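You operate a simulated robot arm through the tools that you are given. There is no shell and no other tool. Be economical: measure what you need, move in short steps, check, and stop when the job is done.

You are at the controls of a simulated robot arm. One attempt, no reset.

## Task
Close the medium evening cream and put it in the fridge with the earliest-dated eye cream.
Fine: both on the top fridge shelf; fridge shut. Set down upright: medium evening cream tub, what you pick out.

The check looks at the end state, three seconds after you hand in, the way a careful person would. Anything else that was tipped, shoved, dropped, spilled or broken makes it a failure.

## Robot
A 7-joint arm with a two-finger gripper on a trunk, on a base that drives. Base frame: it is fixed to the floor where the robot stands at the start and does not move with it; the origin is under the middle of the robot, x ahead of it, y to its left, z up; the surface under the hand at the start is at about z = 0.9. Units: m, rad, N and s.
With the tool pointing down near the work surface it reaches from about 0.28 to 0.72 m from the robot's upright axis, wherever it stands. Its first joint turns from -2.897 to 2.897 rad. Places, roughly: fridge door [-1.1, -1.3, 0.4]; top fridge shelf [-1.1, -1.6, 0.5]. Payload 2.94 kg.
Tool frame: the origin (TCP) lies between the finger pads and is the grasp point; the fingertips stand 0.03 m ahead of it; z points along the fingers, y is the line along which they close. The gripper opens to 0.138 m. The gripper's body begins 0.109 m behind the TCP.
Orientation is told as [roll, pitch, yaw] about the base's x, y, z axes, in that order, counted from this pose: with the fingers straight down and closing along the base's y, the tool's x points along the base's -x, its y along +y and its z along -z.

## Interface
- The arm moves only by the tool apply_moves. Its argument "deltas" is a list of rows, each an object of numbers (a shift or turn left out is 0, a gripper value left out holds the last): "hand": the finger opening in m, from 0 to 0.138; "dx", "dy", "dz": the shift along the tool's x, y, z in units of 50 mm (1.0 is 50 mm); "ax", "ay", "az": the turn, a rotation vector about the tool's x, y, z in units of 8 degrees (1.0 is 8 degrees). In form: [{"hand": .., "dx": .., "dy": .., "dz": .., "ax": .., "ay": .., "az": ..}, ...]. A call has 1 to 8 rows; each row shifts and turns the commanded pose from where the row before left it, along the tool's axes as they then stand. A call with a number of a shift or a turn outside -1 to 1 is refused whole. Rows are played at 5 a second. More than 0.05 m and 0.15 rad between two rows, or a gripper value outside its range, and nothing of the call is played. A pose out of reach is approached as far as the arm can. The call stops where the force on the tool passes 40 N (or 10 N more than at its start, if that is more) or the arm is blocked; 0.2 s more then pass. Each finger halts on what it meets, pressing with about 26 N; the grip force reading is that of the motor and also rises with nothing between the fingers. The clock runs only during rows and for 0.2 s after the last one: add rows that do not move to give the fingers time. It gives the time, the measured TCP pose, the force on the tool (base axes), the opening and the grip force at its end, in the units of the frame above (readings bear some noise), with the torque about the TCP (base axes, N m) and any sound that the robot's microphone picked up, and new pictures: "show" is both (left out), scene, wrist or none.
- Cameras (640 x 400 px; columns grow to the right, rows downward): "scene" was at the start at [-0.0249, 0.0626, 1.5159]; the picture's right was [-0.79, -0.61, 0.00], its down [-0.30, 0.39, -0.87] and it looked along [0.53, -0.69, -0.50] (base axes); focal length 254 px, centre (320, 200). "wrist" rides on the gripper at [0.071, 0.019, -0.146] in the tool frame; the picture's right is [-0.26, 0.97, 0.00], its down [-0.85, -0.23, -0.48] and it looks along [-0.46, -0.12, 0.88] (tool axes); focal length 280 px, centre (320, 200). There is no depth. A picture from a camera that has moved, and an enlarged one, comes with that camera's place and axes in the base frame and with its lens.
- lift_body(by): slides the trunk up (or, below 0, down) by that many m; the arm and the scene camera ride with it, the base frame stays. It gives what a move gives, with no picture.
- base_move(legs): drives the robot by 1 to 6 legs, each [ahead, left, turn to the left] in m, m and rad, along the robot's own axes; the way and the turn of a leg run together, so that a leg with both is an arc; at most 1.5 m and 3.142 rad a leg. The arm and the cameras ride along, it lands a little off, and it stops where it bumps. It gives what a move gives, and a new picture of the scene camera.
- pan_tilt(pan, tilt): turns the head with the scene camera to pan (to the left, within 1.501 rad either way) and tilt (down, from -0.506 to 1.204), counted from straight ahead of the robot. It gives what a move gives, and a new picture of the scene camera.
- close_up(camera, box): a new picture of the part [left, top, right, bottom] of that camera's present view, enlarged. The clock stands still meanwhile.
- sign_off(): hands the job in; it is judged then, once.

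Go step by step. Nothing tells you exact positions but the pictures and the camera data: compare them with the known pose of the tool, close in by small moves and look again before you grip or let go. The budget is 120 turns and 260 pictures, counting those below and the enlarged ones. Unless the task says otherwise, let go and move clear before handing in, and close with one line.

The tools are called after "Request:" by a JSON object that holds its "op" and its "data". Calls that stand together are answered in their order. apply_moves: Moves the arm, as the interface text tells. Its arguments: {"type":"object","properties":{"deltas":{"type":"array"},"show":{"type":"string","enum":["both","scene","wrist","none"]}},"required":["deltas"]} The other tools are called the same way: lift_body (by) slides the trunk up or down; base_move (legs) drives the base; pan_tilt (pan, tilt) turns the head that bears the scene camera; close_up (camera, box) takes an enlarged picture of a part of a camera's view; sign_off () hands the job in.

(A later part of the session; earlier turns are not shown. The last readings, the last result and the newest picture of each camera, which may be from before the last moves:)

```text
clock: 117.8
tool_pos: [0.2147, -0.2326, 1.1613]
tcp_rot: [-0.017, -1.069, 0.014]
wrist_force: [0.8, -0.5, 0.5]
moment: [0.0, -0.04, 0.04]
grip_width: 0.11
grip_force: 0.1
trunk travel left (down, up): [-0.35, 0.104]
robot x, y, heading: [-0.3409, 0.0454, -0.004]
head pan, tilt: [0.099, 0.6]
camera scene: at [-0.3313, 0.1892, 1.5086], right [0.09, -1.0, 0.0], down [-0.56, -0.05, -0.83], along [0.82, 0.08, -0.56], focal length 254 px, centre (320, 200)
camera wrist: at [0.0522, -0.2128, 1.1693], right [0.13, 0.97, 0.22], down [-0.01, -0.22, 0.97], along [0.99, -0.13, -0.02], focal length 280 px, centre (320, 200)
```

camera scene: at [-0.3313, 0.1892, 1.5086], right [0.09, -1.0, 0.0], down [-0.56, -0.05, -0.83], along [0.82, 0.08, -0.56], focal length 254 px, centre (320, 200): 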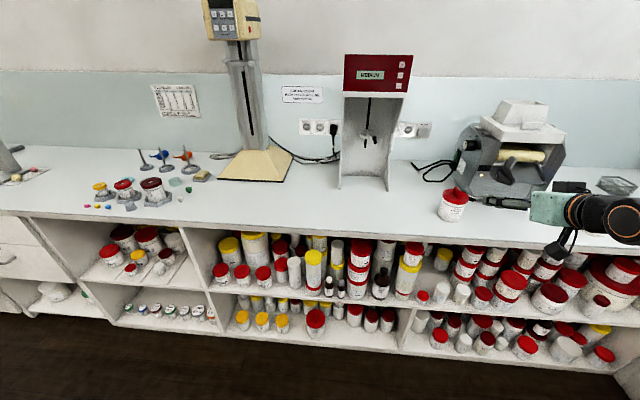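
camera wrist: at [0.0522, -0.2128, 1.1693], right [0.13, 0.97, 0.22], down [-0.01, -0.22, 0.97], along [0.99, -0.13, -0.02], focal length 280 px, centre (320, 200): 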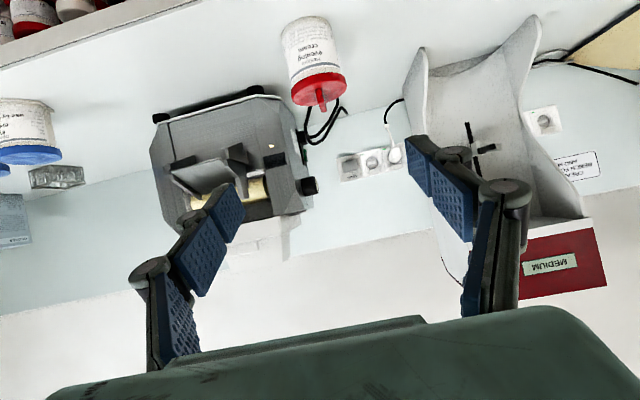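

I lower the hand to the tub's mid height, then drive in to just short of it.

Request:
{"op": "apply_moves", "data": {"deltas": [{"dz": 0.414, "dx": 0.758}, {"dz": 0.414, "dx": 0.758}, {"dz": 0.414, "dx": 0.758}, {"dz": 0.414, "dx": 0.758}, {"dz": 0.37, "dx": 0.68}], "show": "none"}}

Request:
{"op": "base_move", "data": {"legs": [[0.16, 0, 0]]}}

Request:
{"op": "close_up", "data": {"camera": "wrist", "box": [0, 0, 640, 400]}}

```text
clock: 119.0
tool_pos: [0.2151, -0.2337, 0.9488]
tcp_rot: [-0.019, -1.069, 0.013]
wrist_force: [0.7, 0.0, 0.0]
moment: [0.01, 0.02, 0.02]
grip_width: 0.11
grip_force: 0.0
trunk travel left (down, up): [-0.35, 0.104]
robot x, y, heading: [-0.3368, 0.0468, -0.001]
head pan, tilt: [0.099, 0.6]
```

```text
clock: 120.4
tool_pos: [0.3734, -0.2332, 0.9485]
tcp_rot: [-0.015, -1.068, 0.012]
wrist_force: [0.7, -0.6, -0.2]
moment: [-0.01, 0.0, 0.01]
grip_width: 0.11
grip_force: 0.0
trunk travel left (down, up): [-0.35, 0.104]
robot x, y, heading: [-0.1817, 0.0452, -0.008]
head pan, tilt: [0.099, 0.6]
camera scene: at [-0.1722, 0.1882, 1.5086], right [0.09, -1.0, 0.0], down [-0.56, -0.05, -0.82], along [0.82, 0.08, -0.57], focal length 254 px, centre (320, 200)
```

scene: 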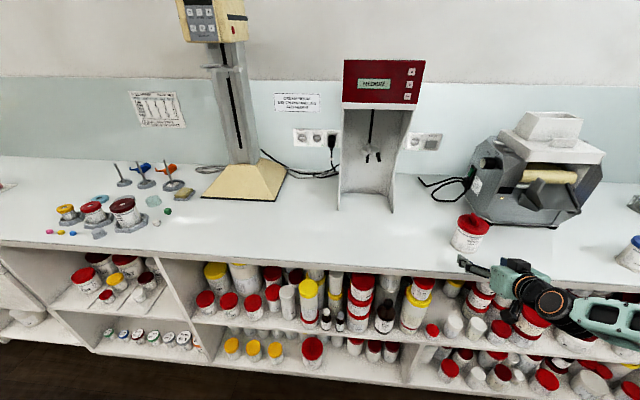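

```text
1.00 times, centred on (320, 200) of wrist (not enlarged: the box is as wide or as high as the picture)
camera zoom: at [0.2116, -0.2143, 0.9569], right [0.13, 0.97, 0.22], down [-0.01, -0.22, 0.97], along [0.99, -0.13, -0.02], focal length 280 px, centre (320, 200)
```

zoom: 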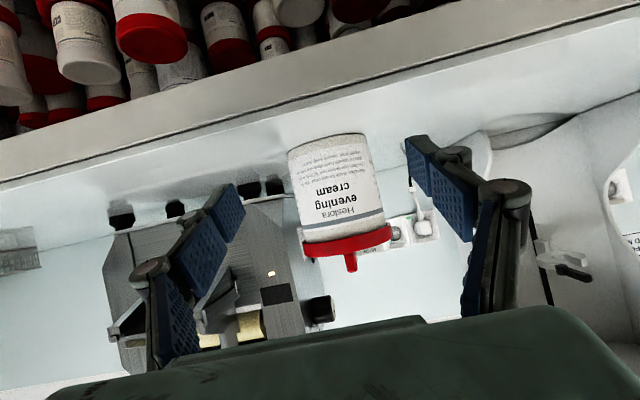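

Request:
{"op": "apply_moves", "data": {"deltas": [{"dz": 0.66, "dx": -0.36}, {"dz": 0.66, "dx": -0.36}, {"dz": 0.64, "dx": -0.35}], "show": "wrist"}}

Request:
{"op": "close_up", "data": {"camera": "scene", "box": [420, 195, 540, 295]}}

```text
clock: 121.2
tool_pos: [0.4854, -0.233, 0.9483]
tcp_rot: [-0.015, -1.067, 0.012]
wrist_force: [0.4, -0.5, -0.7]
moment: [0.02, 0.02, 0.02]
grip_width: 0.1098
grip_force: 0.1
trunk travel left (down, up): [-0.35, 0.104]
robot x, y, heading: [-0.1819, 0.0433, -0.007]
head pan, tilt: [0.099, 0.6]
camera wrist: at [0.3237, -0.2145, 0.9566], right [0.13, 0.97, 0.22], down [-0.01, -0.22, 0.97], along [0.99, -0.13, -0.02], focal length 280 px, centre (320, 200)
```

wrist: 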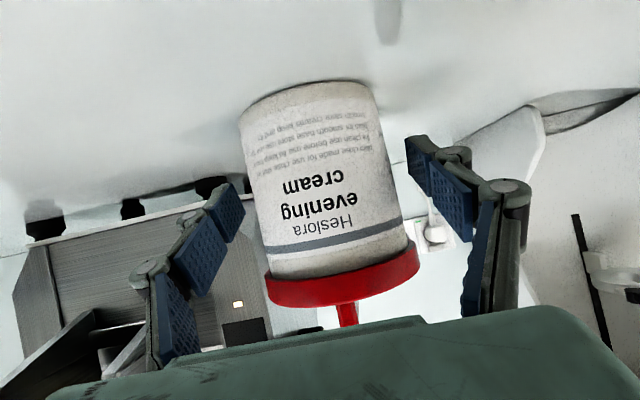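

```text
4.00 times, centred on (480, 245) of scene
camera zoom: at [-0.1722, 0.1883, 1.5085], right [0.09, -1.0, 0.0], down [-0.56, -0.05, -0.82], along [0.82, 0.08, -0.57], focal length 1018 px, centre (-320, 20)
```

zoom: 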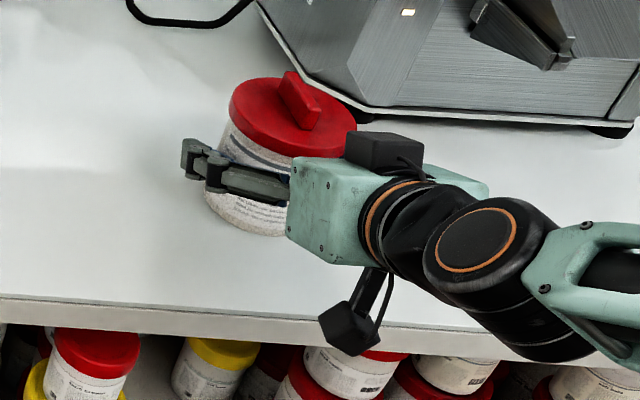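

Fingers straddle the tub below the lid. I close the grip.

Request:
{"op": "apply_moves", "data": {"deltas": [{"hand": 0.0}, {}, {}, {}, {}], "show": "wrist"}}

```text
clock: 122.4
tool_pos: [0.4856, -0.2334, 0.9488]
tcp_rot: [-0.014, -1.066, 0.012]
wrist_force: [0.5, 1.0, 0.0]
moment: [0.18, -0.04, -0.02]
grip_width: 0.0794
grip_force: 26.2
trunk travel left (down, up): [-0.35, 0.104]
robot x, y, heading: [-0.1826, 0.0464, -0.005]
head pan, tilt: [0.099, 0.6]
camera wrist: at [0.3232, -0.2144, 0.9567], right [0.13, 0.97, 0.22], down [-0.01, -0.22, 0.97], along [0.99, -0.13, -0.02], focal length 280 px, centre (320, 200)
```

wrist: 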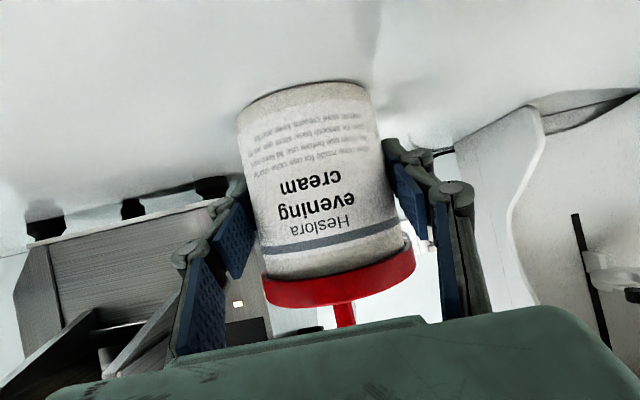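

Request:
{"op": "apply_moves", "data": {"deltas": [{"dz": -0.2, "dx": -0.37}, {"dz": -0.38, "dx": -0.69}, {"dz": -0.38, "dx": -0.69}], "show": "wrist"}}

Request:
{"op": "base_move", "data": {"legs": [[-0.35, 0, 0]]}}

```text
clock: 123.2
tool_pos: [0.485, -0.2326, 1.049]
tcp_rot: [-0.015, -1.067, 0.013]
wrist_force: [0.5, 0.0, -3.4]
moment: [-0.01, -0.04, -0.01]
grip_width: 0.0792
grip_force: 25.8
trunk travel left (down, up): [-0.35, 0.104]
robot x, y, heading: [-0.187, 0.0434, -0.004]
head pan, tilt: [0.099, 0.6]
camera wrist: at [0.3229, -0.2141, 1.0572], right [0.13, 0.97, 0.22], down [-0.01, -0.22, 0.97], along [0.99, -0.13, -0.02], focal length 280 px, centre (320, 200)
```

wrist: 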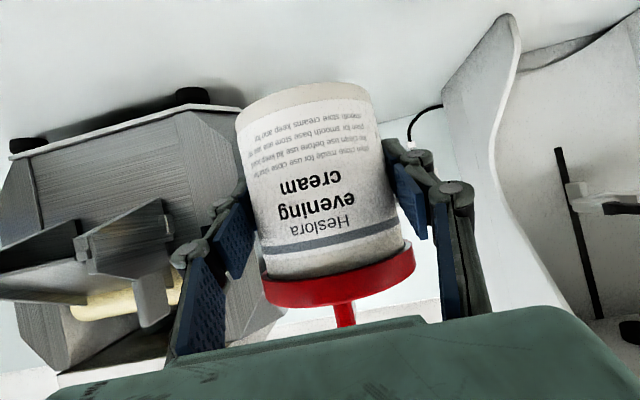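

```text
clock: 125.5
tool_pos: [0.1371, -0.2334, 1.0493]
tcp_rot: [-0.017, -1.066, 0.015]
wrist_force: [-0.3, -0.6, -4.3]
moment: [0.01, 0.04, -0.03]
grip_width: 0.0788
grip_force: 25.7
trunk travel left (down, up): [-0.35, 0.104]
robot x, y, heading: [-0.5306, 0.0455, -0.003]
head pan, tilt: [0.099, 0.6]
camera scene: at [-0.5225, 0.1895, 1.5086], right [0.1, -1.0, 0.0], down [-0.56, -0.05, -0.82], along [0.82, 0.08, -0.57], focal length 254 px, centre (320, 200)
```

scene: 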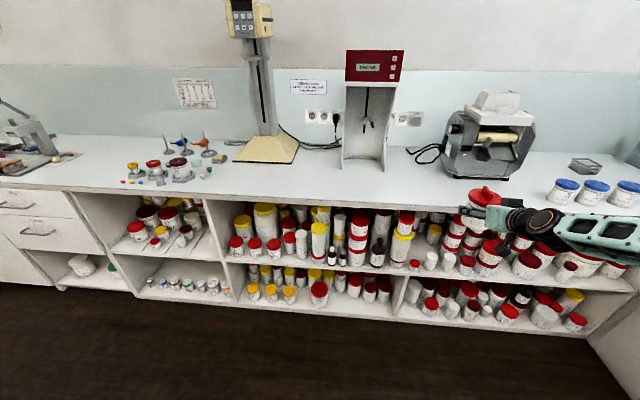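

Tub is held. I back away, turn to the fridge, and lower the trunk.

Request:
{"op": "base_move", "data": {"legs": [[0, 0, -1.567], [0, -0.37, 0]]}}

Request:
{"op": "lift_body", "data": {"by": -0.35}}

Request:
{"op": "pan_tilt", "data": {"pan": -0.2, "tilt": 0.4}}

Request:
{"op": "close_up", "data": {"camera": "wrist", "box": [0, 0, 640, 400]}}

```text
clock: 133.1
tool_pos: [-1.1792, -0.6191, 1.0476]
tcp_rot: [-0.013, -1.067, -1.556]
wrist_force: [0.0, -0.2, -3.2]
moment: [0.0, 0.01, 0.01]
grip_width: 0.0792
grip_force: 26.3
trunk travel left (down, up): [-0.35, 0.104]
robot x, y, heading: [-0.8999, 0.0504, -1.578]
head pan, tilt: [0.099, 0.6]
camera scene: at [-0.7585, 0.0388, 1.5086], right [-1.0, -0.1, 0.0], down [-0.05, 0.56, -0.82], along [0.08, -0.82, -0.57], focal length 254 px, centre (320, 200)
```

scene: 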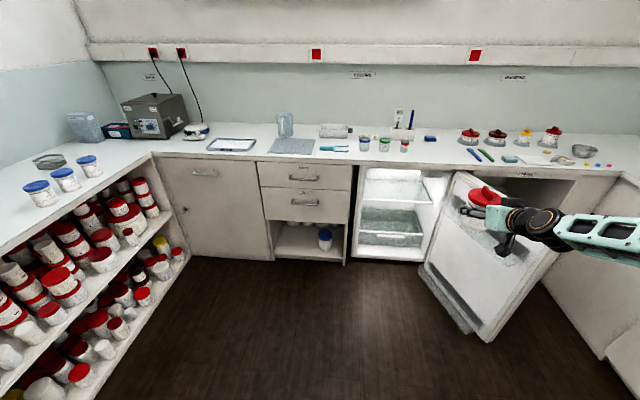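

```text
clock: 136.6
tool_pos: [-1.179, -0.6187, 0.6984]
tcp_rot: [-0.015, -1.066, -1.557]
wrist_force: [1.0, -0.3, -3.6]
moment: [0.04, -0.01, 0.01]
grip_width: 0.0792
grip_force: 25.9
trunk travel left (down, up): [0.0, 0.454]
robot x, y, heading: [-0.9018, 0.0487, -1.574]
head pan, tilt: [0.099, 0.6]
```

```text
clock: 137.4
tool_pos: [-1.1793, -0.6202, 0.6983]
tcp_rot: [-0.013, -1.066, -1.557]
wrist_force: [0.5, -0.1, -3.6]
moment: [0.0, 0.0, -0.01]
grip_width: 0.0793
grip_force: 26.3
trunk travel left (down, up): [0.0, 0.454]
robot x, y, heading: [-0.9039, 0.0477, -1.573]
head pan, tilt: [-0.201, 0.4]
camera scene: at [-0.7856, 0.0361, 1.1768], right [-0.98, 0.2, 0.0], down [0.08, 0.38, -0.92], along [-0.19, -0.9, -0.39], focal length 254 px, centre (320, 200)
```

scene: 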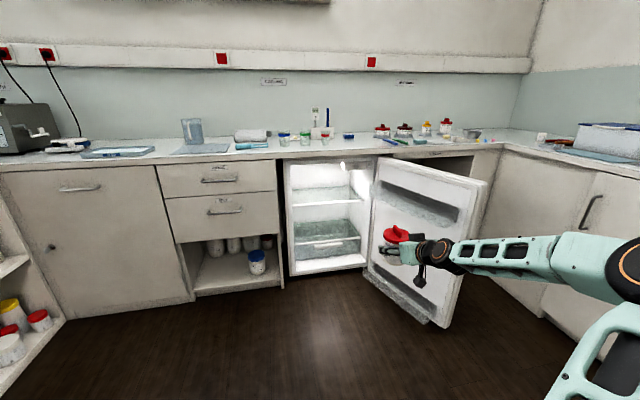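

```text
1.00 times, centred on (320, 200) of wrist (not enlarged: the box is as wide or as high as the picture)
camera zoom: at [-1.1608, -0.4571, 0.7068], right [0.97, -0.13, 0.22], down [-0.22, 0.01, 0.97], along [-0.12, -0.99, -0.02], focal length 280 px, centre (320, 200)
```

zoom: 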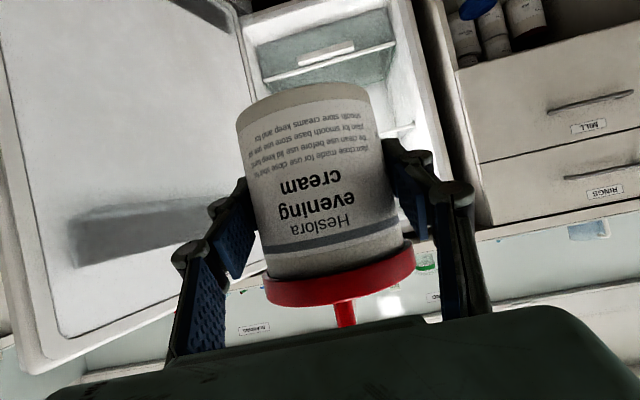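

Request:
{"op": "close_up", "data": {"camera": "scene", "box": [270, 145, 500, 335]}}

```text
2.11 times, centred on (385, 240) of scene
camera zoom: at [-0.7856, 0.0361, 1.1768], right [-0.98, 0.2, 0.0], down [0.08, 0.38, -0.92], along [-0.19, -0.9, -0.39], focal length 536 px, centre (183, 116)
```

zoom: 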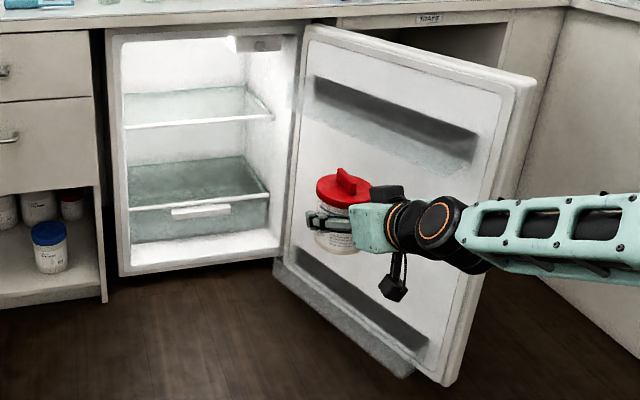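

The fridge shelf's front edge is around y -1.47, z 0.50, and the door is open well past 90°. I extend the arm, recentre and lower the tub to entry height, then line the base up.

Request:
{"op": "apply_moves", "data": {"deltas": [{"dz": 0.542, "dx": 0.16, "dy": 0.6}, {"dz": 0.542, "dx": 0.16, "dy": 0.6}, {"dz": 0.542, "dx": 0.16, "dy": 0.6}, {"dz": 0.542, "dx": 0.16, "dy": 0.6}, {"dz": 0.542, "dx": 0.16, "dy": 0.6}], "show": "none"}}

Request:
{"op": "base_move", "data": {"legs": [[0, -0.15, 0], [0.4, 0, 0]]}}

Request:
{"op": "close_up", "data": {"camera": "wrist", "box": [0, 0, 640, 400]}}

```text
clock: 138.6
tool_pos: [-1.0302, -0.7193, 0.5979]
tcp_rot: [-0.018, -1.065, -1.557]
wrist_force: [-0.5, 1.1, -3.8]
moment: [0.06, -0.03, 0.05]
grip_width: 0.0793
grip_force: 25.8
trunk travel left (down, up): [0.0, 0.454]
robot x, y, heading: [-0.9043, 0.0486, -1.576]
head pan, tilt: [-0.201, 0.4]
```

```text
clock: 142.6
tool_pos: [-1.1772, -1.117, 0.5969]
tcp_rot: [-0.016, -1.066, -1.552]
wrist_force: [0.7, -0.2, -4.0]
moment: [0.02, -0.02, 0.01]
grip_width: 0.0792
grip_force: 26.0
trunk travel left (down, up): [0.0, 0.454]
robot x, y, heading: [-1.052, -0.3521, -1.573]
head pan, tilt: [-0.201, 0.4]
camera scene: at [-0.9349, -0.3607, 1.1768], right [-0.98, 0.2, 0.0], down [0.08, 0.38, -0.92], along [-0.18, -0.9, -0.39], focal length 254 px, centre (320, 200)
```

scene: 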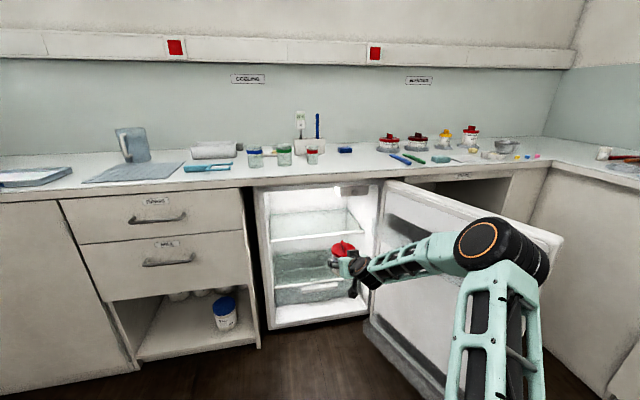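

```text
1.00 times, centred on (320, 200) of wrist (not enlarged: the box is as wide or as high as the picture)
camera zoom: at [-1.158, -0.9546, 0.6059], right [0.97, -0.12, 0.22], down [-0.22, 0.01, 0.97], along [-0.12, -0.99, -0.02], focal length 280 px, centre (320, 200)
```

zoom: 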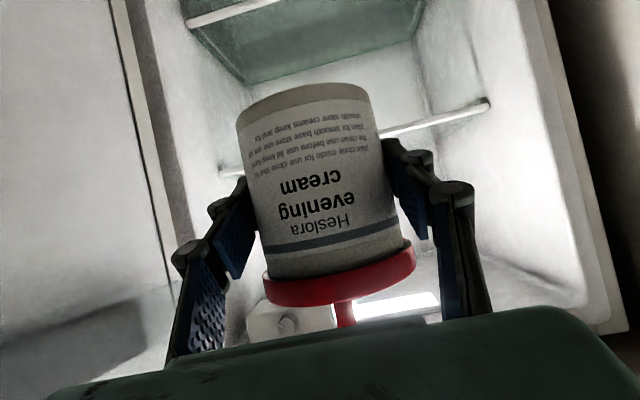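

The shelf edge reads z ≈ 0.50, y ≈ -1.47 and the tub's bottom would clear it. I extend the arm first so that the forearm lies flatter under the counter edge.

Request:
{"op": "apply_moves", "data": {"deltas": [{"dz": 0.53, "dx": -0.29}, {"dz": 0.53, "dx": -0.29}, {"dz": 0.44, "dx": -0.24}], "show": "scene"}}

```text
clock: 143.4
tool_pos: [-1.1743, -1.2017, 0.5965]
tcp_rot: [-0.014, -1.065, -1.553]
wrist_force: [-0.1, 0.1, -3.7]
moment: [0.07, -0.05, -0.01]
grip_width: 0.0795
grip_force: 25.6
trunk travel left (down, up): [0.0, 0.454]
robot x, y, heading: [-1.054, -0.3457, -1.572]
head pan, tilt: [-0.201, 0.4]
camera scene: at [-0.9349, -0.3607, 1.1768], right [-0.98, 0.2, 0.0], down [0.08, 0.38, -0.92], along [-0.18, -0.9, -0.39], focal length 254 px, centre (320, 200)
```

scene: 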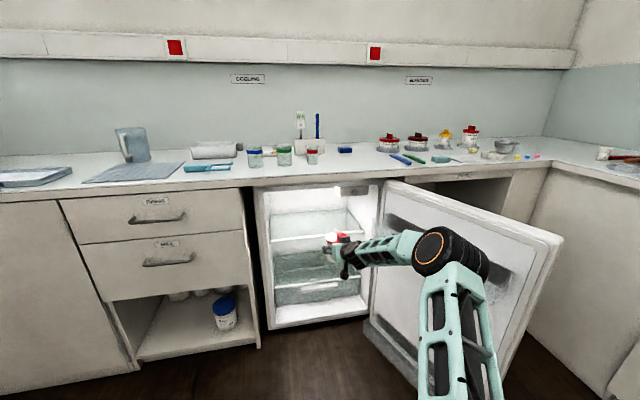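

Request:
{"op": "apply_moves", "data": {"deltas": [{"dz": 0.44, "dx": -0.24}, {"dz": 0.35, "dx": -0.19}], "show": "none"}}

Request:
{"op": "close_up", "data": {"camera": "scene", "box": [240, 160, 560, 360]}}

```text
clock: 144.0
tool_pos: [-1.1743, -1.2471, 0.5964]
tcp_rot: [-0.013, -1.067, -1.554]
wrist_force: [0.0, -0.5, -4.0]
moment: [0.04, -0.02, 0.01]
grip_width: 0.0792
grip_force: 25.6
trunk travel left (down, up): [0.0, 0.454]
robot x, y, heading: [-1.0544, -0.345, -1.564]
head pan, tilt: [-0.201, 0.4]
```

```text
2.00 times, centred on (400, 260) of scene
camera zoom: at [-0.9349, -0.3607, 1.1768], right [-0.98, 0.2, 0.0], down [0.08, 0.38, -0.92], along [-0.18, -0.9, -0.39], focal length 509 px, centre (160, 80)
```

zoom: 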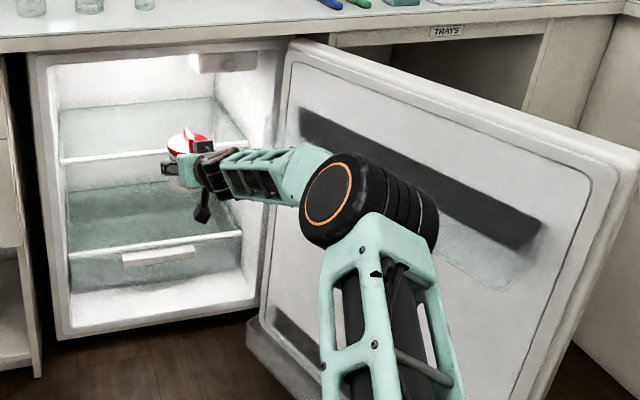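

Request:
{"op": "base_move", "data": {"legs": [[0.2, 0, 0]]}}

Request:
{"op": "close_up", "data": {"camera": "wrist", "box": [0, 0, 640, 400]}}

```text
clock: 145.6
tool_pos: [-1.175, -1.4447, 0.5955]
tcp_rot: [-0.014, -1.067, -1.555]
wrist_force: [-0.4, 0.9, -4.0]
moment: [0.03, -0.02, 0.04]
grip_width: 0.0795
grip_force: 26.2
trunk travel left (down, up): [0.0, 0.454]
robot x, y, heading: [-1.0515, -0.5459, -1.568]
head pan, tilt: [-0.201, 0.4]
camera scene: at [-0.9347, -0.5589, 1.1768], right [-0.98, 0.2, 0.0], down [0.08, 0.38, -0.92], along [-0.18, -0.9, -0.39], focal length 254 px, centre (320, 200)
```

scene: 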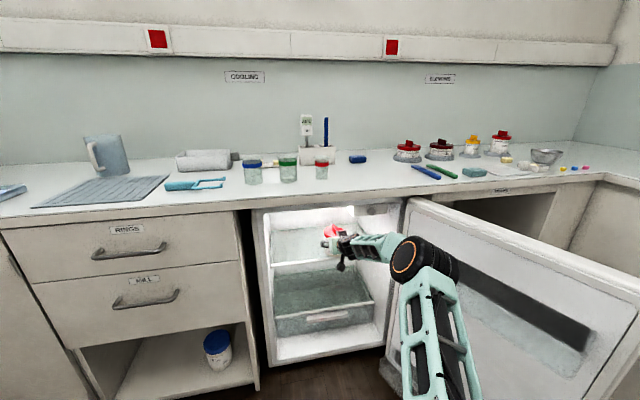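

```text
1.00 times, centred on (320, 200) of wrist (not enlarged: the box is as wide or as high as the picture)
camera zoom: at [-1.1578, -1.2834, 0.6049], right [0.97, -0.12, 0.22], down [-0.22, 0.01, 0.97], along [-0.12, -0.99, -0.02], focal length 280 px, centre (320, 200)
```

zoom: 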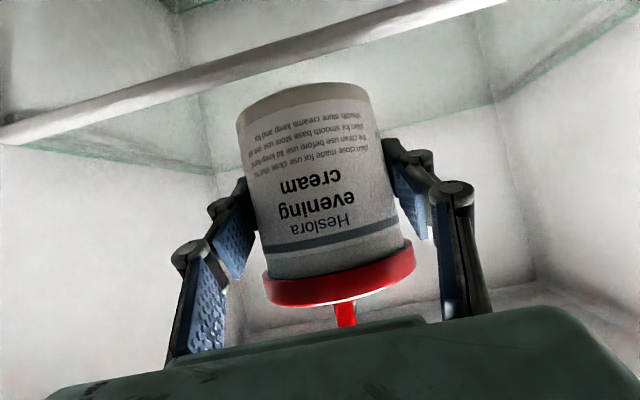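

Request:
{"op": "apply_moves", "data": {"deltas": [{"dz": 0.44, "dx": -0.24}, {"dz": 0.44, "dx": -0.24}], "show": "none"}}

Request:
{"op": "close_up", "data": {"camera": "scene", "box": [260, 190, 480, 330]}}

```text
clock: 146.2
tool_pos: [-1.1771, -1.4948, 0.5957]
tcp_rot: [0.004, -1.065, -1.574]
wrist_force: [0.4, -0.2, -2.0]
moment: [0.09, -0.03, 0.04]
grip_width: 0.0795
grip_force: 26.0
trunk travel left (down, up): [0.0, 0.454]
robot x, y, heading: [-1.0516, -0.548, -1.57]
head pan, tilt: [-0.201, 0.4]
```

```text
2.86 times, centred on (370, 260) of scene
camera zoom: at [-0.9347, -0.5588, 1.1768], right [-0.98, 0.2, 0.0], down [0.08, 0.38, -0.92], along [-0.18, -0.9, -0.39], focal length 727 px, centre (177, 29)
```

zoom: 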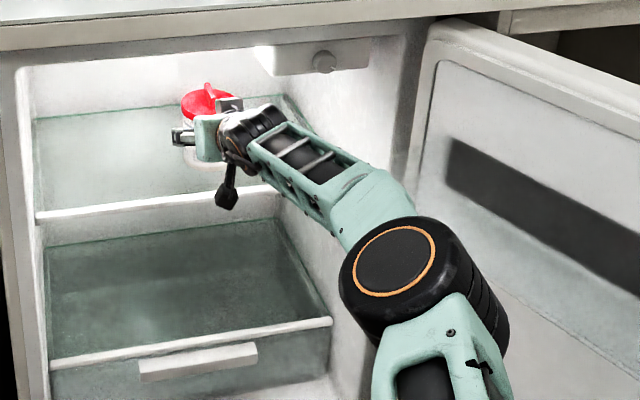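

The elbow is now well below the counter. I drive the last 5–6 cm in.

Request:
{"op": "base_move", "data": {"legs": [[0.06, 0, 0]]}}

Request:
{"op": "close_up", "data": {"camera": "scene", "box": [260, 190, 480, 330]}}

Request:
{"op": "close_up", "data": {"camera": "wrist", "box": [0, 0, 640, 400]}}

```text
clock: 147.2
tool_pos: [-1.1754, -1.5553, 0.5952]
tcp_rot: [-0.016, -1.068, -1.555]
wrist_force: [0.6, 0.1, -4.0]
moment: [0.02, -0.02, -0.01]
grip_width: 0.0793
grip_force: 26.1
trunk travel left (down, up): [0.0, 0.454]
robot x, y, heading: [-1.0522, -0.6032, -1.573]
head pan, tilt: [-0.201, 0.4]
camera scene: at [-0.9347, -0.6186, 1.1768], right [-0.98, 0.2, 0.0], down [0.08, 0.38, -0.92], along [-0.18, -0.9, -0.39], focal length 254 px, centre (320, 200)
```

scene: 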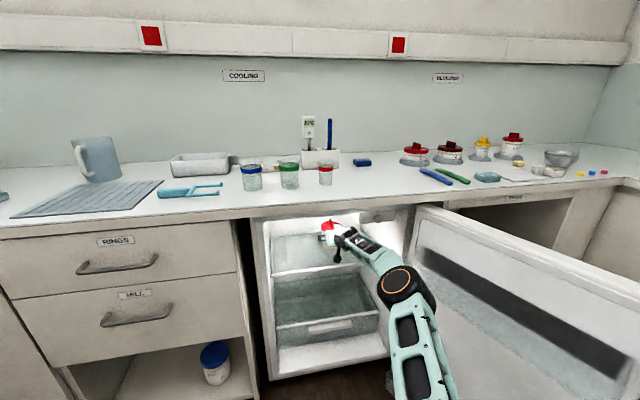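

```text
2.86 times, centred on (370, 260) of scene
camera zoom: at [-0.9347, -0.6186, 1.1768], right [-0.98, 0.2, 0.0], down [0.08, 0.38, -0.92], along [-0.18, -0.9, -0.39], focal length 727 px, centre (177, 29)
```

zoom: 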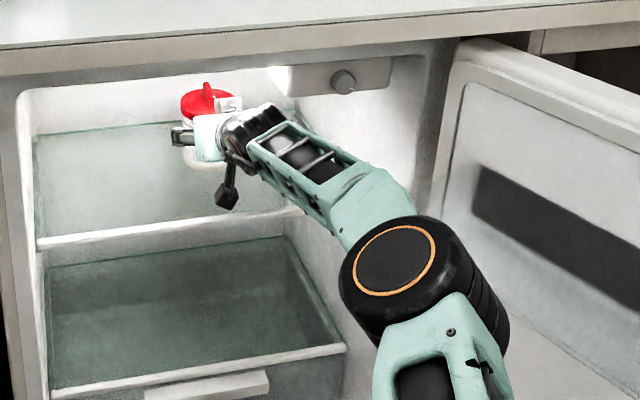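

```text
1.00 times, centred on (320, 200) of wrist (not enlarged: the box is as wide or as high as the picture)
camera zoom: at [-1.1578, -1.3932, 0.6046], right [0.97, -0.12, 0.22], down [-0.22, 0.01, 0.97], along [-0.12, -0.99, -0.02], focal length 280 px, centre (320, 200)
```

zoom: 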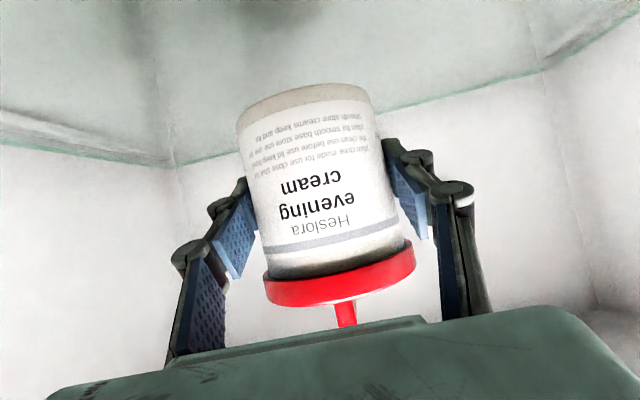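

Request:
{"op": "apply_moves", "data": {"deltas": [{"dz": 0.19, "dx": 0.35}, {"dz": 0.1, "dx": 0.18}, {"dz": 0.06, "dx": 0.105}, {"dz": 0.04, "dx": 0.07}], "show": "none"}}

```text
clock: 148.2
tool_pos: [-1.1767, -1.5548, 0.5579]
tcp_rot: [-0.017, -1.07, -1.555]
wrist_force: [0.2, 2.2, 3.1]
moment: [0.25, -0.18, 0.04]
grip_width: 0.0793
grip_force: 26.1
trunk travel left (down, up): [0.0, 0.454]
robot x, y, heading: [-1.0522, -0.607, -1.571]
head pan, tilt: [-0.201, 0.4]
```

Contact with the shelf (force changed from -4 to +3 N). I open the fingers slightly and check.

Request:
{"op": "apply_moves", "data": {"deltas": [{"dz": 0.01, "dx": 0.02}, {"hand": 0.1}, {}, {}], "show": "wrist"}}

```text
clock: 149.2
tool_pos: [-1.1755, -1.5544, 0.5561]
tcp_rot: [-0.016, -1.067, -1.555]
wrist_force: [-0.2, -0.1, -0.4]
moment: [0.0, 0.01, -0.02]
grip_width: 0.1001
grip_force: 0.0
trunk travel left (down, up): [0.0, 0.454]
robot x, y, heading: [-1.0513, -0.6072, -1.575]
head pan, tilt: [-0.201, 0.4]
camera wrist: at [-1.1581, -1.3927, 0.5636], right [0.97, -0.12, 0.22], down [-0.22, 0.01, 0.97], along [-0.12, -0.99, -0.02], focal length 280 px, centre (320, 200)
```

wrist: 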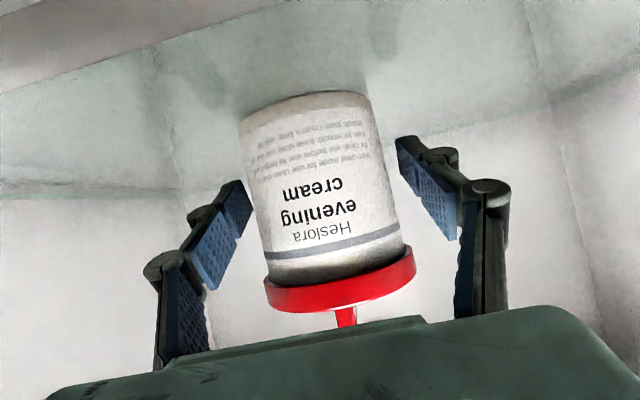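

Request:
{"op": "base_move", "data": {"legs": [[-0.4, 0, 0]]}}

Request:
{"op": "close_up", "data": {"camera": "wrist", "box": [150, 0, 490, 330]}}

```text
clock: 151.7
tool_pos: [-1.1781, -1.155, 0.5537]
tcp_rot: [-0.016, -1.066, -1.558]
wrist_force: [0.1, -0.3, -0.4]
moment: [0.01, -0.03, -0.04]
grip_width: 0.0999
grip_force: 0.1
trunk travel left (down, up): [0.0, 0.454]
robot x, y, heading: [-1.0502, -0.2052, -1.571]
head pan, tilt: [-0.201, 0.4]
camera scene: at [-0.9342, -0.2192, 1.1768], right [-0.98, 0.2, 0.0], down [0.08, 0.38, -0.92], along [-0.19, -0.9, -0.39], focal length 254 px, centre (320, 200)
```

scene: 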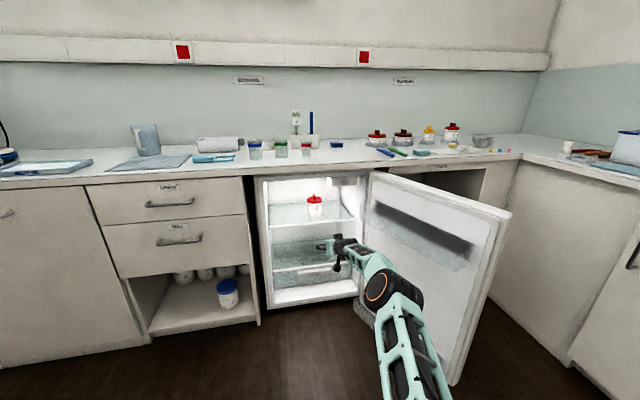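

```text
1.21 times, centred on (320, 165) of wrist
camera zoom: at [-1.1593, -0.9933, 0.5636], right [0.97, -0.13, 0.22], down [-0.22, 0.01, 0.97], along [-0.12, -0.99, -0.02], focal length 340 px, centre (320, 242)
```

zoom: 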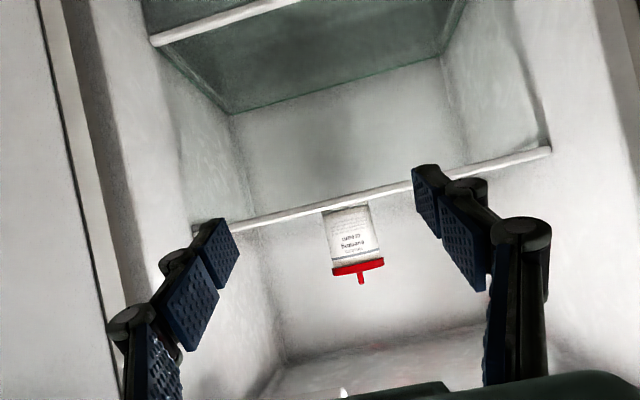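

The tub stands upright on the top shelf. Now the eye cream: I raise the trunk, retract the arm and drive to the jars.

Request:
{"op": "base_move", "data": {"legs": [[-0.15, 0, 0]]}}

Request:
{"op": "lift_body", "data": {"by": 0.35}}

Request:
{"op": "apply_moves", "data": {"deltas": [{"hand": 0.1, "dz": -0.87, "dx": 0.283}, {"dz": -0.87, "dx": 0.283}, {"dz": -0.87, "dx": 0.283}, {"dz": -0.87, "dx": 0.283}, {"dz": -0.87, "dx": 0.283}, {"dz": -0.87, "dx": 0.283}], "show": "none"}}

Request:
{"op": "base_move", "data": {"legs": [[0, 0, 1.571], [0.5, -0.6, 0]]}}

```text
clock: 153.0
tool_pos: [-1.1768, -1.0055, 0.555]
tcp_rot: [-0.016, -1.068, -1.557]
wrist_force: [-0.5, 0.1, -0.9]
moment: [-0.02, -0.01, 0.02]
grip_width: 0.0998
grip_force: 0.1
trunk travel left (down, up): [0.0, 0.454]
robot x, y, heading: [-1.0496, -0.0593, -1.572]
head pan, tilt: [-0.201, 0.4]
camera scene: at [-0.9339, -0.0697, 1.1768], right [-0.98, 0.2, 0.0], down [0.08, 0.38, -0.92], along [-0.19, -0.9, -0.39], focal length 254 px, centre (320, 200)
```

scene: 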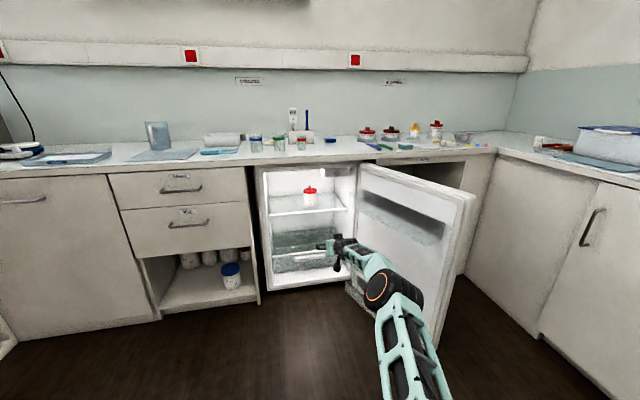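

```text
clock: 156.4
tool_pos: [-1.1769, -1.0066, 0.9051]
tcp_rot: [-0.017, -1.068, -1.555]
wrist_force: [0.5, -0.7, -0.2]
moment: [0.02, -0.03, 0.02]
grip_width: 0.1002
grip_force: 0.0
trunk travel left (down, up): [-0.35, 0.104]
robot x, y, heading: [-1.0519, -0.0552, -1.573]
head pan, tilt: [-0.201, 0.4]
```

```text
clock: 157.8
tool_pos: [-1.1825, -0.7547, 0.9482]
tcp_rot: [-0.017, -1.067, -1.557]
wrist_force: [0.5, 0.1, 0.2]
moment: [-0.02, -0.03, -0.05]
grip_width: 0.1002
grip_force: 0.1
out of reach, approached as far as the arm can: row 1
trunk travel left (down, up): [-0.35, 0.104]
robot x, y, heading: [-1.0499, -0.0572, -1.573]
head pan, tilt: [-0.201, 0.4]
```

```text
clock: 167.4
tool_pos: [0.1489, -0.7811, 0.9473]
tcp_rot: [-0.017, -1.066, 0.025]
wrist_force: [0.8, 0.8, -0.9]
moment: [0.0, 0.01, -0.01]
grip_width: 0.0999
grip_force: 0.2
trunk travel left (down, up): [-0.35, 0.104]
robot x, y, heading: [-0.5542, -0.6543, 0.007]
head pan, tilt: [-0.201, 0.4]
camera scene: at [-0.5406, -0.5411, 1.5268], right [-0.19, -0.98, 0.0], down [-0.38, 0.07, -0.92], along [0.9, -0.18, -0.39], focal length 254 px, centre (320, 200)
```

scene: 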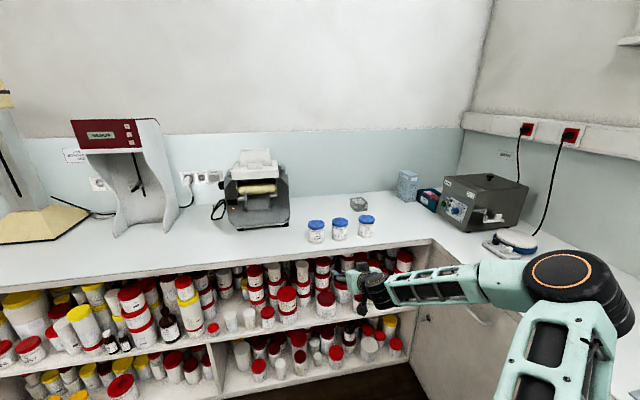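

Request:
{"op": "base_move", "data": {"legs": [[0, -0.175, 0]]}}

Request:
{"op": "apply_moves", "data": {"deltas": [{"ax": 0.158, "az": 0.086}], "show": "wrist"}}

```text
clock: 169.6
tool_pos: [0.1507, -0.9568, 0.9474]
tcp_rot: [-0.015, -1.066, 0.024]
wrist_force: [0.7, 0.7, 0.3]
moment: [0.02, 0.01, -0.01]
grip_width: 0.1
grip_force: 0.1
trunk travel left (down, up): [-0.35, 0.104]
robot x, y, heading: [-0.5497, -0.8315, 0.011]
head pan, tilt: [-0.201, 0.4]
camera scene: at [-0.5393, -0.7165, 1.5268], right [-0.19, -0.98, 0.0], down [-0.38, 0.07, -0.92], along [0.9, -0.18, -0.39], focal length 254 px, centre (320, 200)
```

scene: 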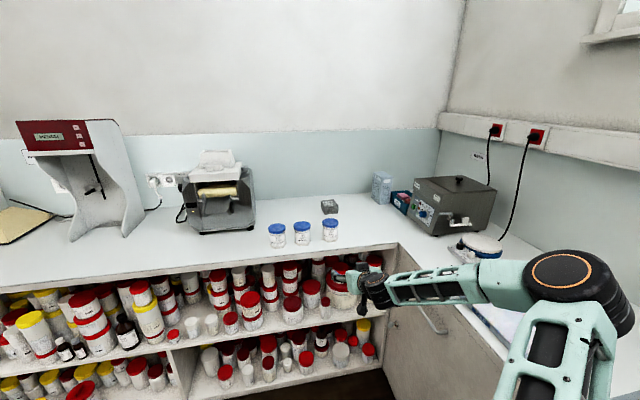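

```text
clock: 170.0
tool_pos: [0.1507, -0.9569, 0.9469]
tcp_rot: [-0.015, -1.067, 0.0]
wrist_force: [0.7, 0.1, 0.0]
moment: [-0.04, 0.02, -0.04]
grip_width: 0.1002
grip_force: 0.1
trunk travel left (down, up): [-0.35, 0.104]
robot x, y, heading: [-0.5528, -0.8319, 0.007]
head pan, tilt: [-0.201, 0.4]
camera wrist: at [-0.0119, -0.9359, 0.9561], right [0.14, 0.96, 0.22], down [-0.01, -0.22, 0.97], along [0.99, -0.14, -0.02], focal length 280 px, centre (320, 200)
```

wrist: 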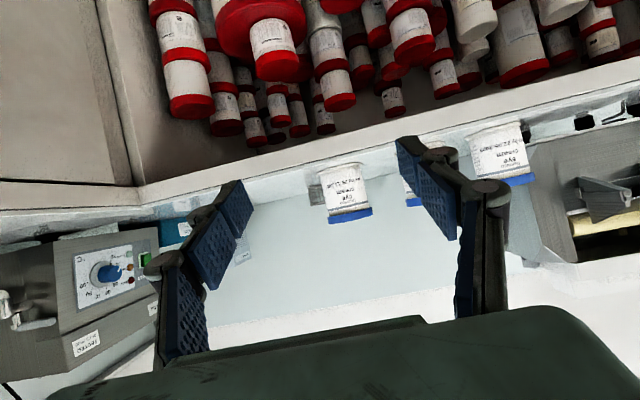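

The earliest-dated jar is aligned (y ≈ -0.956). I move in.

Request:
{"op": "base_move", "data": {"legs": [[0.19, 0, 0]]}}

Request:
{"op": "close_up", "data": {"camera": "wrist", "box": [0, 0, 640, 400]}}

```text
clock: 171.6
tool_pos: [0.3416, -0.955, 0.9462]
tcp_rot: [-0.016, -1.066, 0.0]
wrist_force: [0.4, 0.4, 0.8]
moment: [0.0, 0.0, -0.03]
grip_width: 0.1001
grip_force: 0.0
trunk travel left (down, up): [-0.35, 0.104]
robot x, y, heading: [-0.3595, -0.8322, 0.008]
head pan, tilt: [-0.201, 0.4]
camera scene: at [-0.349, -0.7149, 1.5268], right [-0.19, -0.98, 0.0], down [-0.38, 0.07, -0.92], along [0.9, -0.18, -0.39], focal length 254 px, centre (320, 200)
```

scene: 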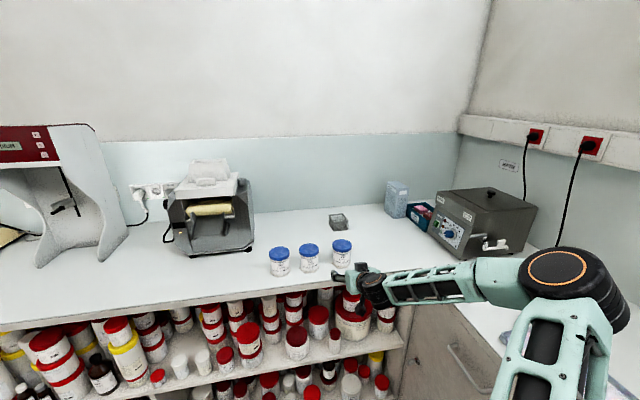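

```text
1.00 times, centred on (320, 200) of wrist (not enlarged: the box is as wide or as high as the picture)
camera zoom: at [0.1783, -0.9342, 0.956], right [0.14, 0.96, 0.22], down [-0.01, -0.22, 0.97], along [0.99, -0.14, -0.02], focal length 280 px, centre (320, 200)
```

zoom: 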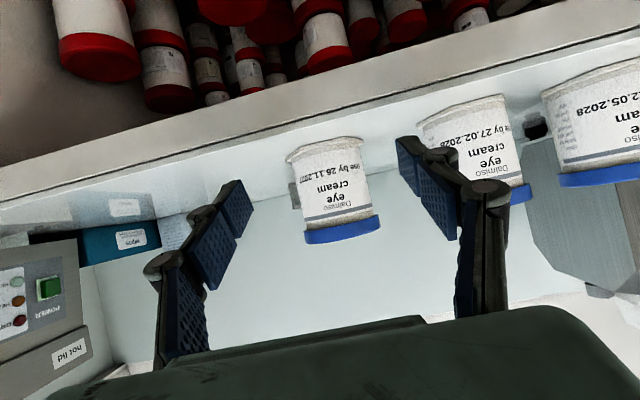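

Request:
{"op": "apply_moves", "data": {"deltas": [{"hand": 0.088}, {}, {"dz": 0.55, "dx": -0.3}, {"dz": 0.54, "dx": -0.3}, {"dz": 0.54, "dx": -0.29}], "show": "wrist"}}

Request:
{"op": "close_up", "data": {"camera": "scene", "box": [260, 220, 400, 310]}}

```text
clock: 172.8
tool_pos: [0.4344, -0.9559, 0.9473]
tcp_rot: [-0.016, -1.067, -0.002]
wrist_force: [-0.1, 0.0, 0.6]
moment: [0.03, 0.03, 0.06]
grip_width: 0.0878
grip_force: 0.1
trunk travel left (down, up): [-0.35, 0.104]
robot x, y, heading: [-0.3589, -0.8303, 0.005]
head pan, tilt: [-0.201, 0.4]
camera wrist: at [0.2719, -0.9347, 0.956], right [0.14, 0.96, 0.22], down [-0.01, -0.22, 0.97], along [0.99, -0.14, -0.02], focal length 280 px, centre (320, 200)
```

wrist: 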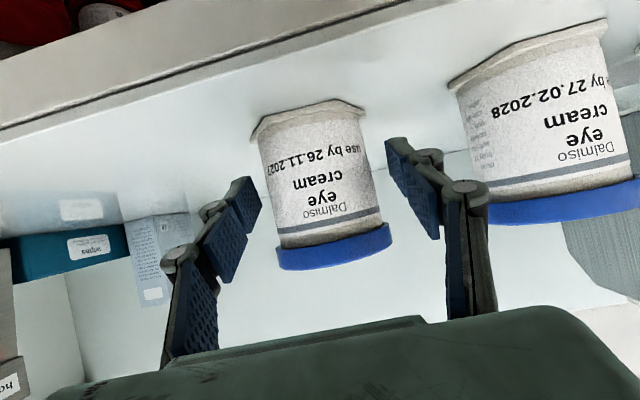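

```text
4.44 times, centred on (330, 265) of scene
camera zoom: at [-0.3491, -0.7147, 1.5268], right [-0.19, -0.98, 0.0], down [-0.38, 0.07, -0.92], along [0.9, -0.18, -0.39], focal length 1131 px, centre (276, -89)
```

zoom: 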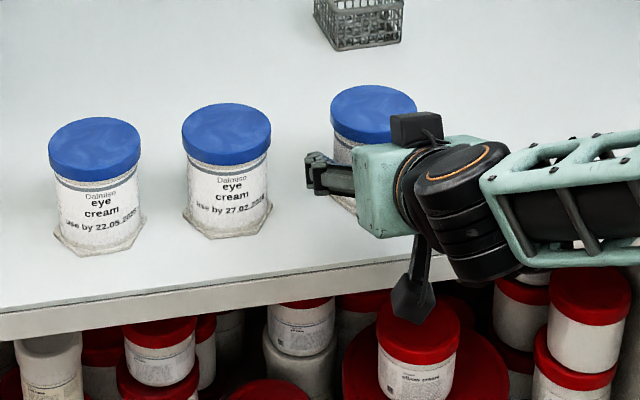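

Request:
{"op": "apply_moves", "data": {"deltas": [{"hand": 0.0}, {}, {}, {}], "show": "none"}}

Request:
{"op": "apply_moves", "data": {"deltas": [{"dz": -0.2, "dx": -0.37}, {"dz": -0.38, "dx": -0.69}, {"dz": -0.38, "dx": -0.69}], "show": "wrist"}}

Request:
{"op": "close_up", "data": {"camera": "scene", "box": [260, 200, 400, 290]}}

```text
clock: 173.8
tool_pos: [0.4336, -0.9557, 0.9481]
tcp_rot: [-0.016, -1.066, 0.002]
wrist_force: [0.8, -0.6, 0.5]
moment: [-0.12, -0.02, 0.01]
grip_width: 0.0671
grip_force: 26.6
trunk travel left (down, up): [-0.35, 0.104]
robot x, y, heading: [-0.3558, -0.8317, 0.01]
head pan, tilt: [-0.201, 0.4]
```

```text
clock: 174.6
tool_pos: [0.4339, -0.9556, 1.0473]
tcp_rot: [-0.014, -1.066, 0.0]
wrist_force: [-0.4, 0.4, -1.8]
moment: [0.0, 0.02, 0.0]
grip_width: 0.0671
grip_force: 26.7
trunk travel left (down, up): [-0.35, 0.104]
robot x, y, heading: [-0.3579, -0.8316, 0.009]
head pan, tilt: [-0.201, 0.4]
camera wrist: at [0.2708, -0.9346, 1.0562], right [0.14, 0.96, 0.22], down [-0.01, -0.22, 0.97], along [0.99, -0.14, -0.02], focal length 280 px, centre (320, 200)
```

wrist: 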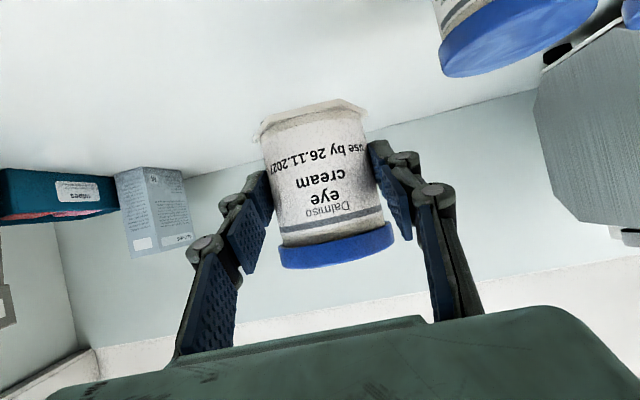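

```text
4.44 times, centred on (330, 245) of scene
camera zoom: at [-0.3494, -0.7145, 1.5267], right [-0.19, -0.98, 0.0], down [-0.38, 0.07, -0.92], along [0.9, -0.18, -0.39], focal length 1131 px, centre (276, 0)
```

zoom: 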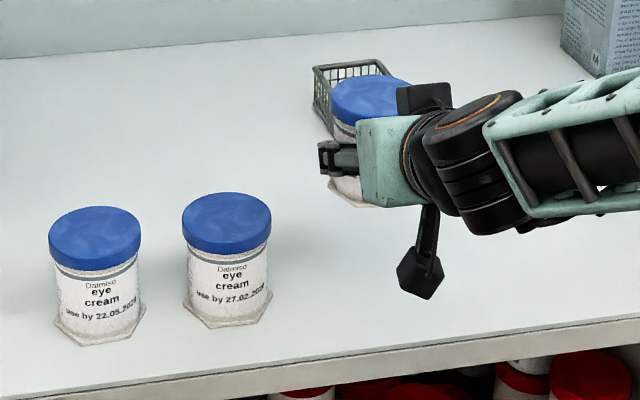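

Jar held cleanly. I back away and turn to the fridge again, then lower the trunk.

Request:
{"op": "base_move", "data": {"legs": [[-0.35, 0, 0], [-0.2, 0.78, 0], [0, 0, -1.58]]}}

Request:
{"op": "lift_body", "data": {"by": -0.35}}

```text
clock: 187.5
tool_pos: [-1.0456, -0.8522, 1.0472]
tcp_rot: [-0.016, -1.066, -1.576]
wrist_force: [-1.5, -0.3, -1.3]
moment: [0.08, -0.03, -0.04]
grip_width: 0.0667
grip_force: 25.8
trunk travel left (down, up): [-0.35, 0.104]
robot x, y, heading: [-0.9185, -0.0557, -1.566]
head pan, tilt: [-0.201, 0.4]
camera scene: at [-0.801, -0.0713, 1.5268], right [-0.98, 0.19, 0.0], down [0.08, 0.38, -0.92], along [-0.18, -0.9, -0.39], focal length 254 px, centre (320, 200)
```

scene: 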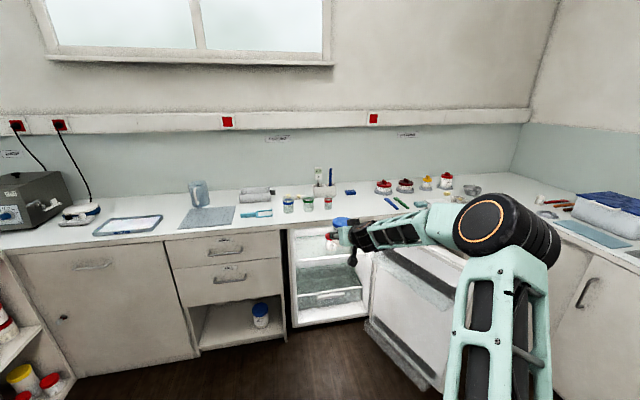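

```text
clock: 190.9
tool_pos: [-1.0457, -0.8527, 0.6979]
tcp_rot: [-0.016, -1.066, -1.575]
wrist_force: [-0.7, -0.7, -1.2]
moment: [0.04, 0.01, -0.02]
grip_width: 0.0666
grip_force: 26.0
trunk travel left (down, up): [0.0, 0.454]
robot x, y, heading: [-0.9131, -0.0581, -1.564]
head pan, tilt: [-0.201, 0.4]
```

Request:
{"op": "apply_moves", "data": {"deltas": [{"dz": 0.9, "dx": 0.08, "dy": 0.1}, {"dz": 0.9, "dx": 0.08, "dy": 0.1}, {"dz": 0.9, "dx": 0.08, "dy": 0.1}, {"dz": 0.9, "dx": 0.08, "dy": 0.1}], "show": "none"}}

Request:
{"op": "base_move", "data": {"legs": [[0.3, 0, 0]]}}

Request:
{"op": "close_up", "data": {"camera": "wrist", "box": [0, 0, 640, 400]}}

```text
clock: 191.9
tool_pos: [-1.0282, -1.0023, 0.594]
tcp_rot: [-0.003, -1.066, -1.587]
wrist_force: [0.1, -0.2, 0.7]
moment: [0.13, -0.03, 0.05]
grip_width: 0.0664
grip_force: 26.2
trunk travel left (down, up): [0.0, 0.454]
robot x, y, heading: [-0.9158, -0.063, -1.566]
head pan, tilt: [-0.201, 0.4]
```

```text
clock: 194.0
tool_pos: [-1.0248, -1.2977, 0.5957]
tcp_rot: [-0.017, -1.067, -1.573]
wrist_force: [-0.1, -0.1, -0.6]
moment: [0.06, 0.01, -0.04]
grip_width: 0.0665
grip_force: 25.5
trunk travel left (down, up): [0.0, 0.454]
robot x, y, heading: [-0.9141, -0.3552, -1.568]
head pan, tilt: [-0.201, 0.4]
camera scene: at [-0.799, -0.3676, 1.1768], right [-0.98, 0.19, 0.0], down [0.07, 0.38, -0.92], along [-0.18, -0.9, -0.39], focal length 254 px, centre (320, 200)
```

scene: 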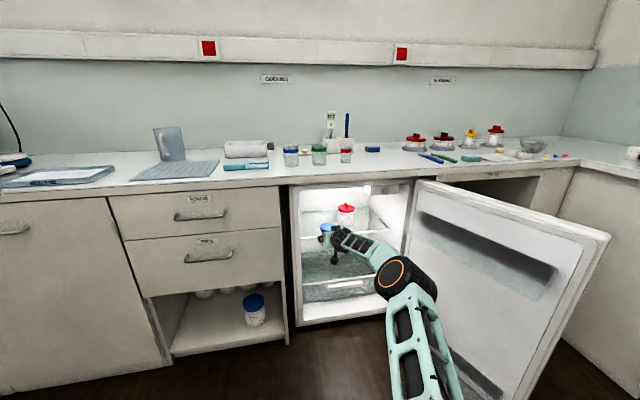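

```text
1.00 times, centred on (320, 200) of wrist (not enlarged: the box is as wide or as high as the picture)
camera zoom: at [-1.0034, -1.1368, 0.6043], right [0.96, -0.14, 0.22], down [-0.22, 0.01, 0.97], along [-0.14, -0.99, -0.02], focal length 280 px, centre (320, 200)
```

zoom: 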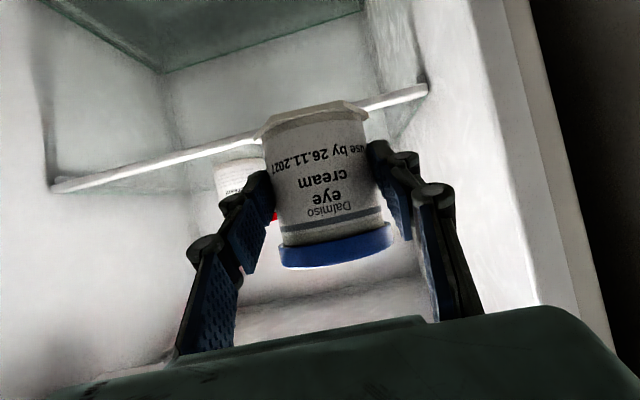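

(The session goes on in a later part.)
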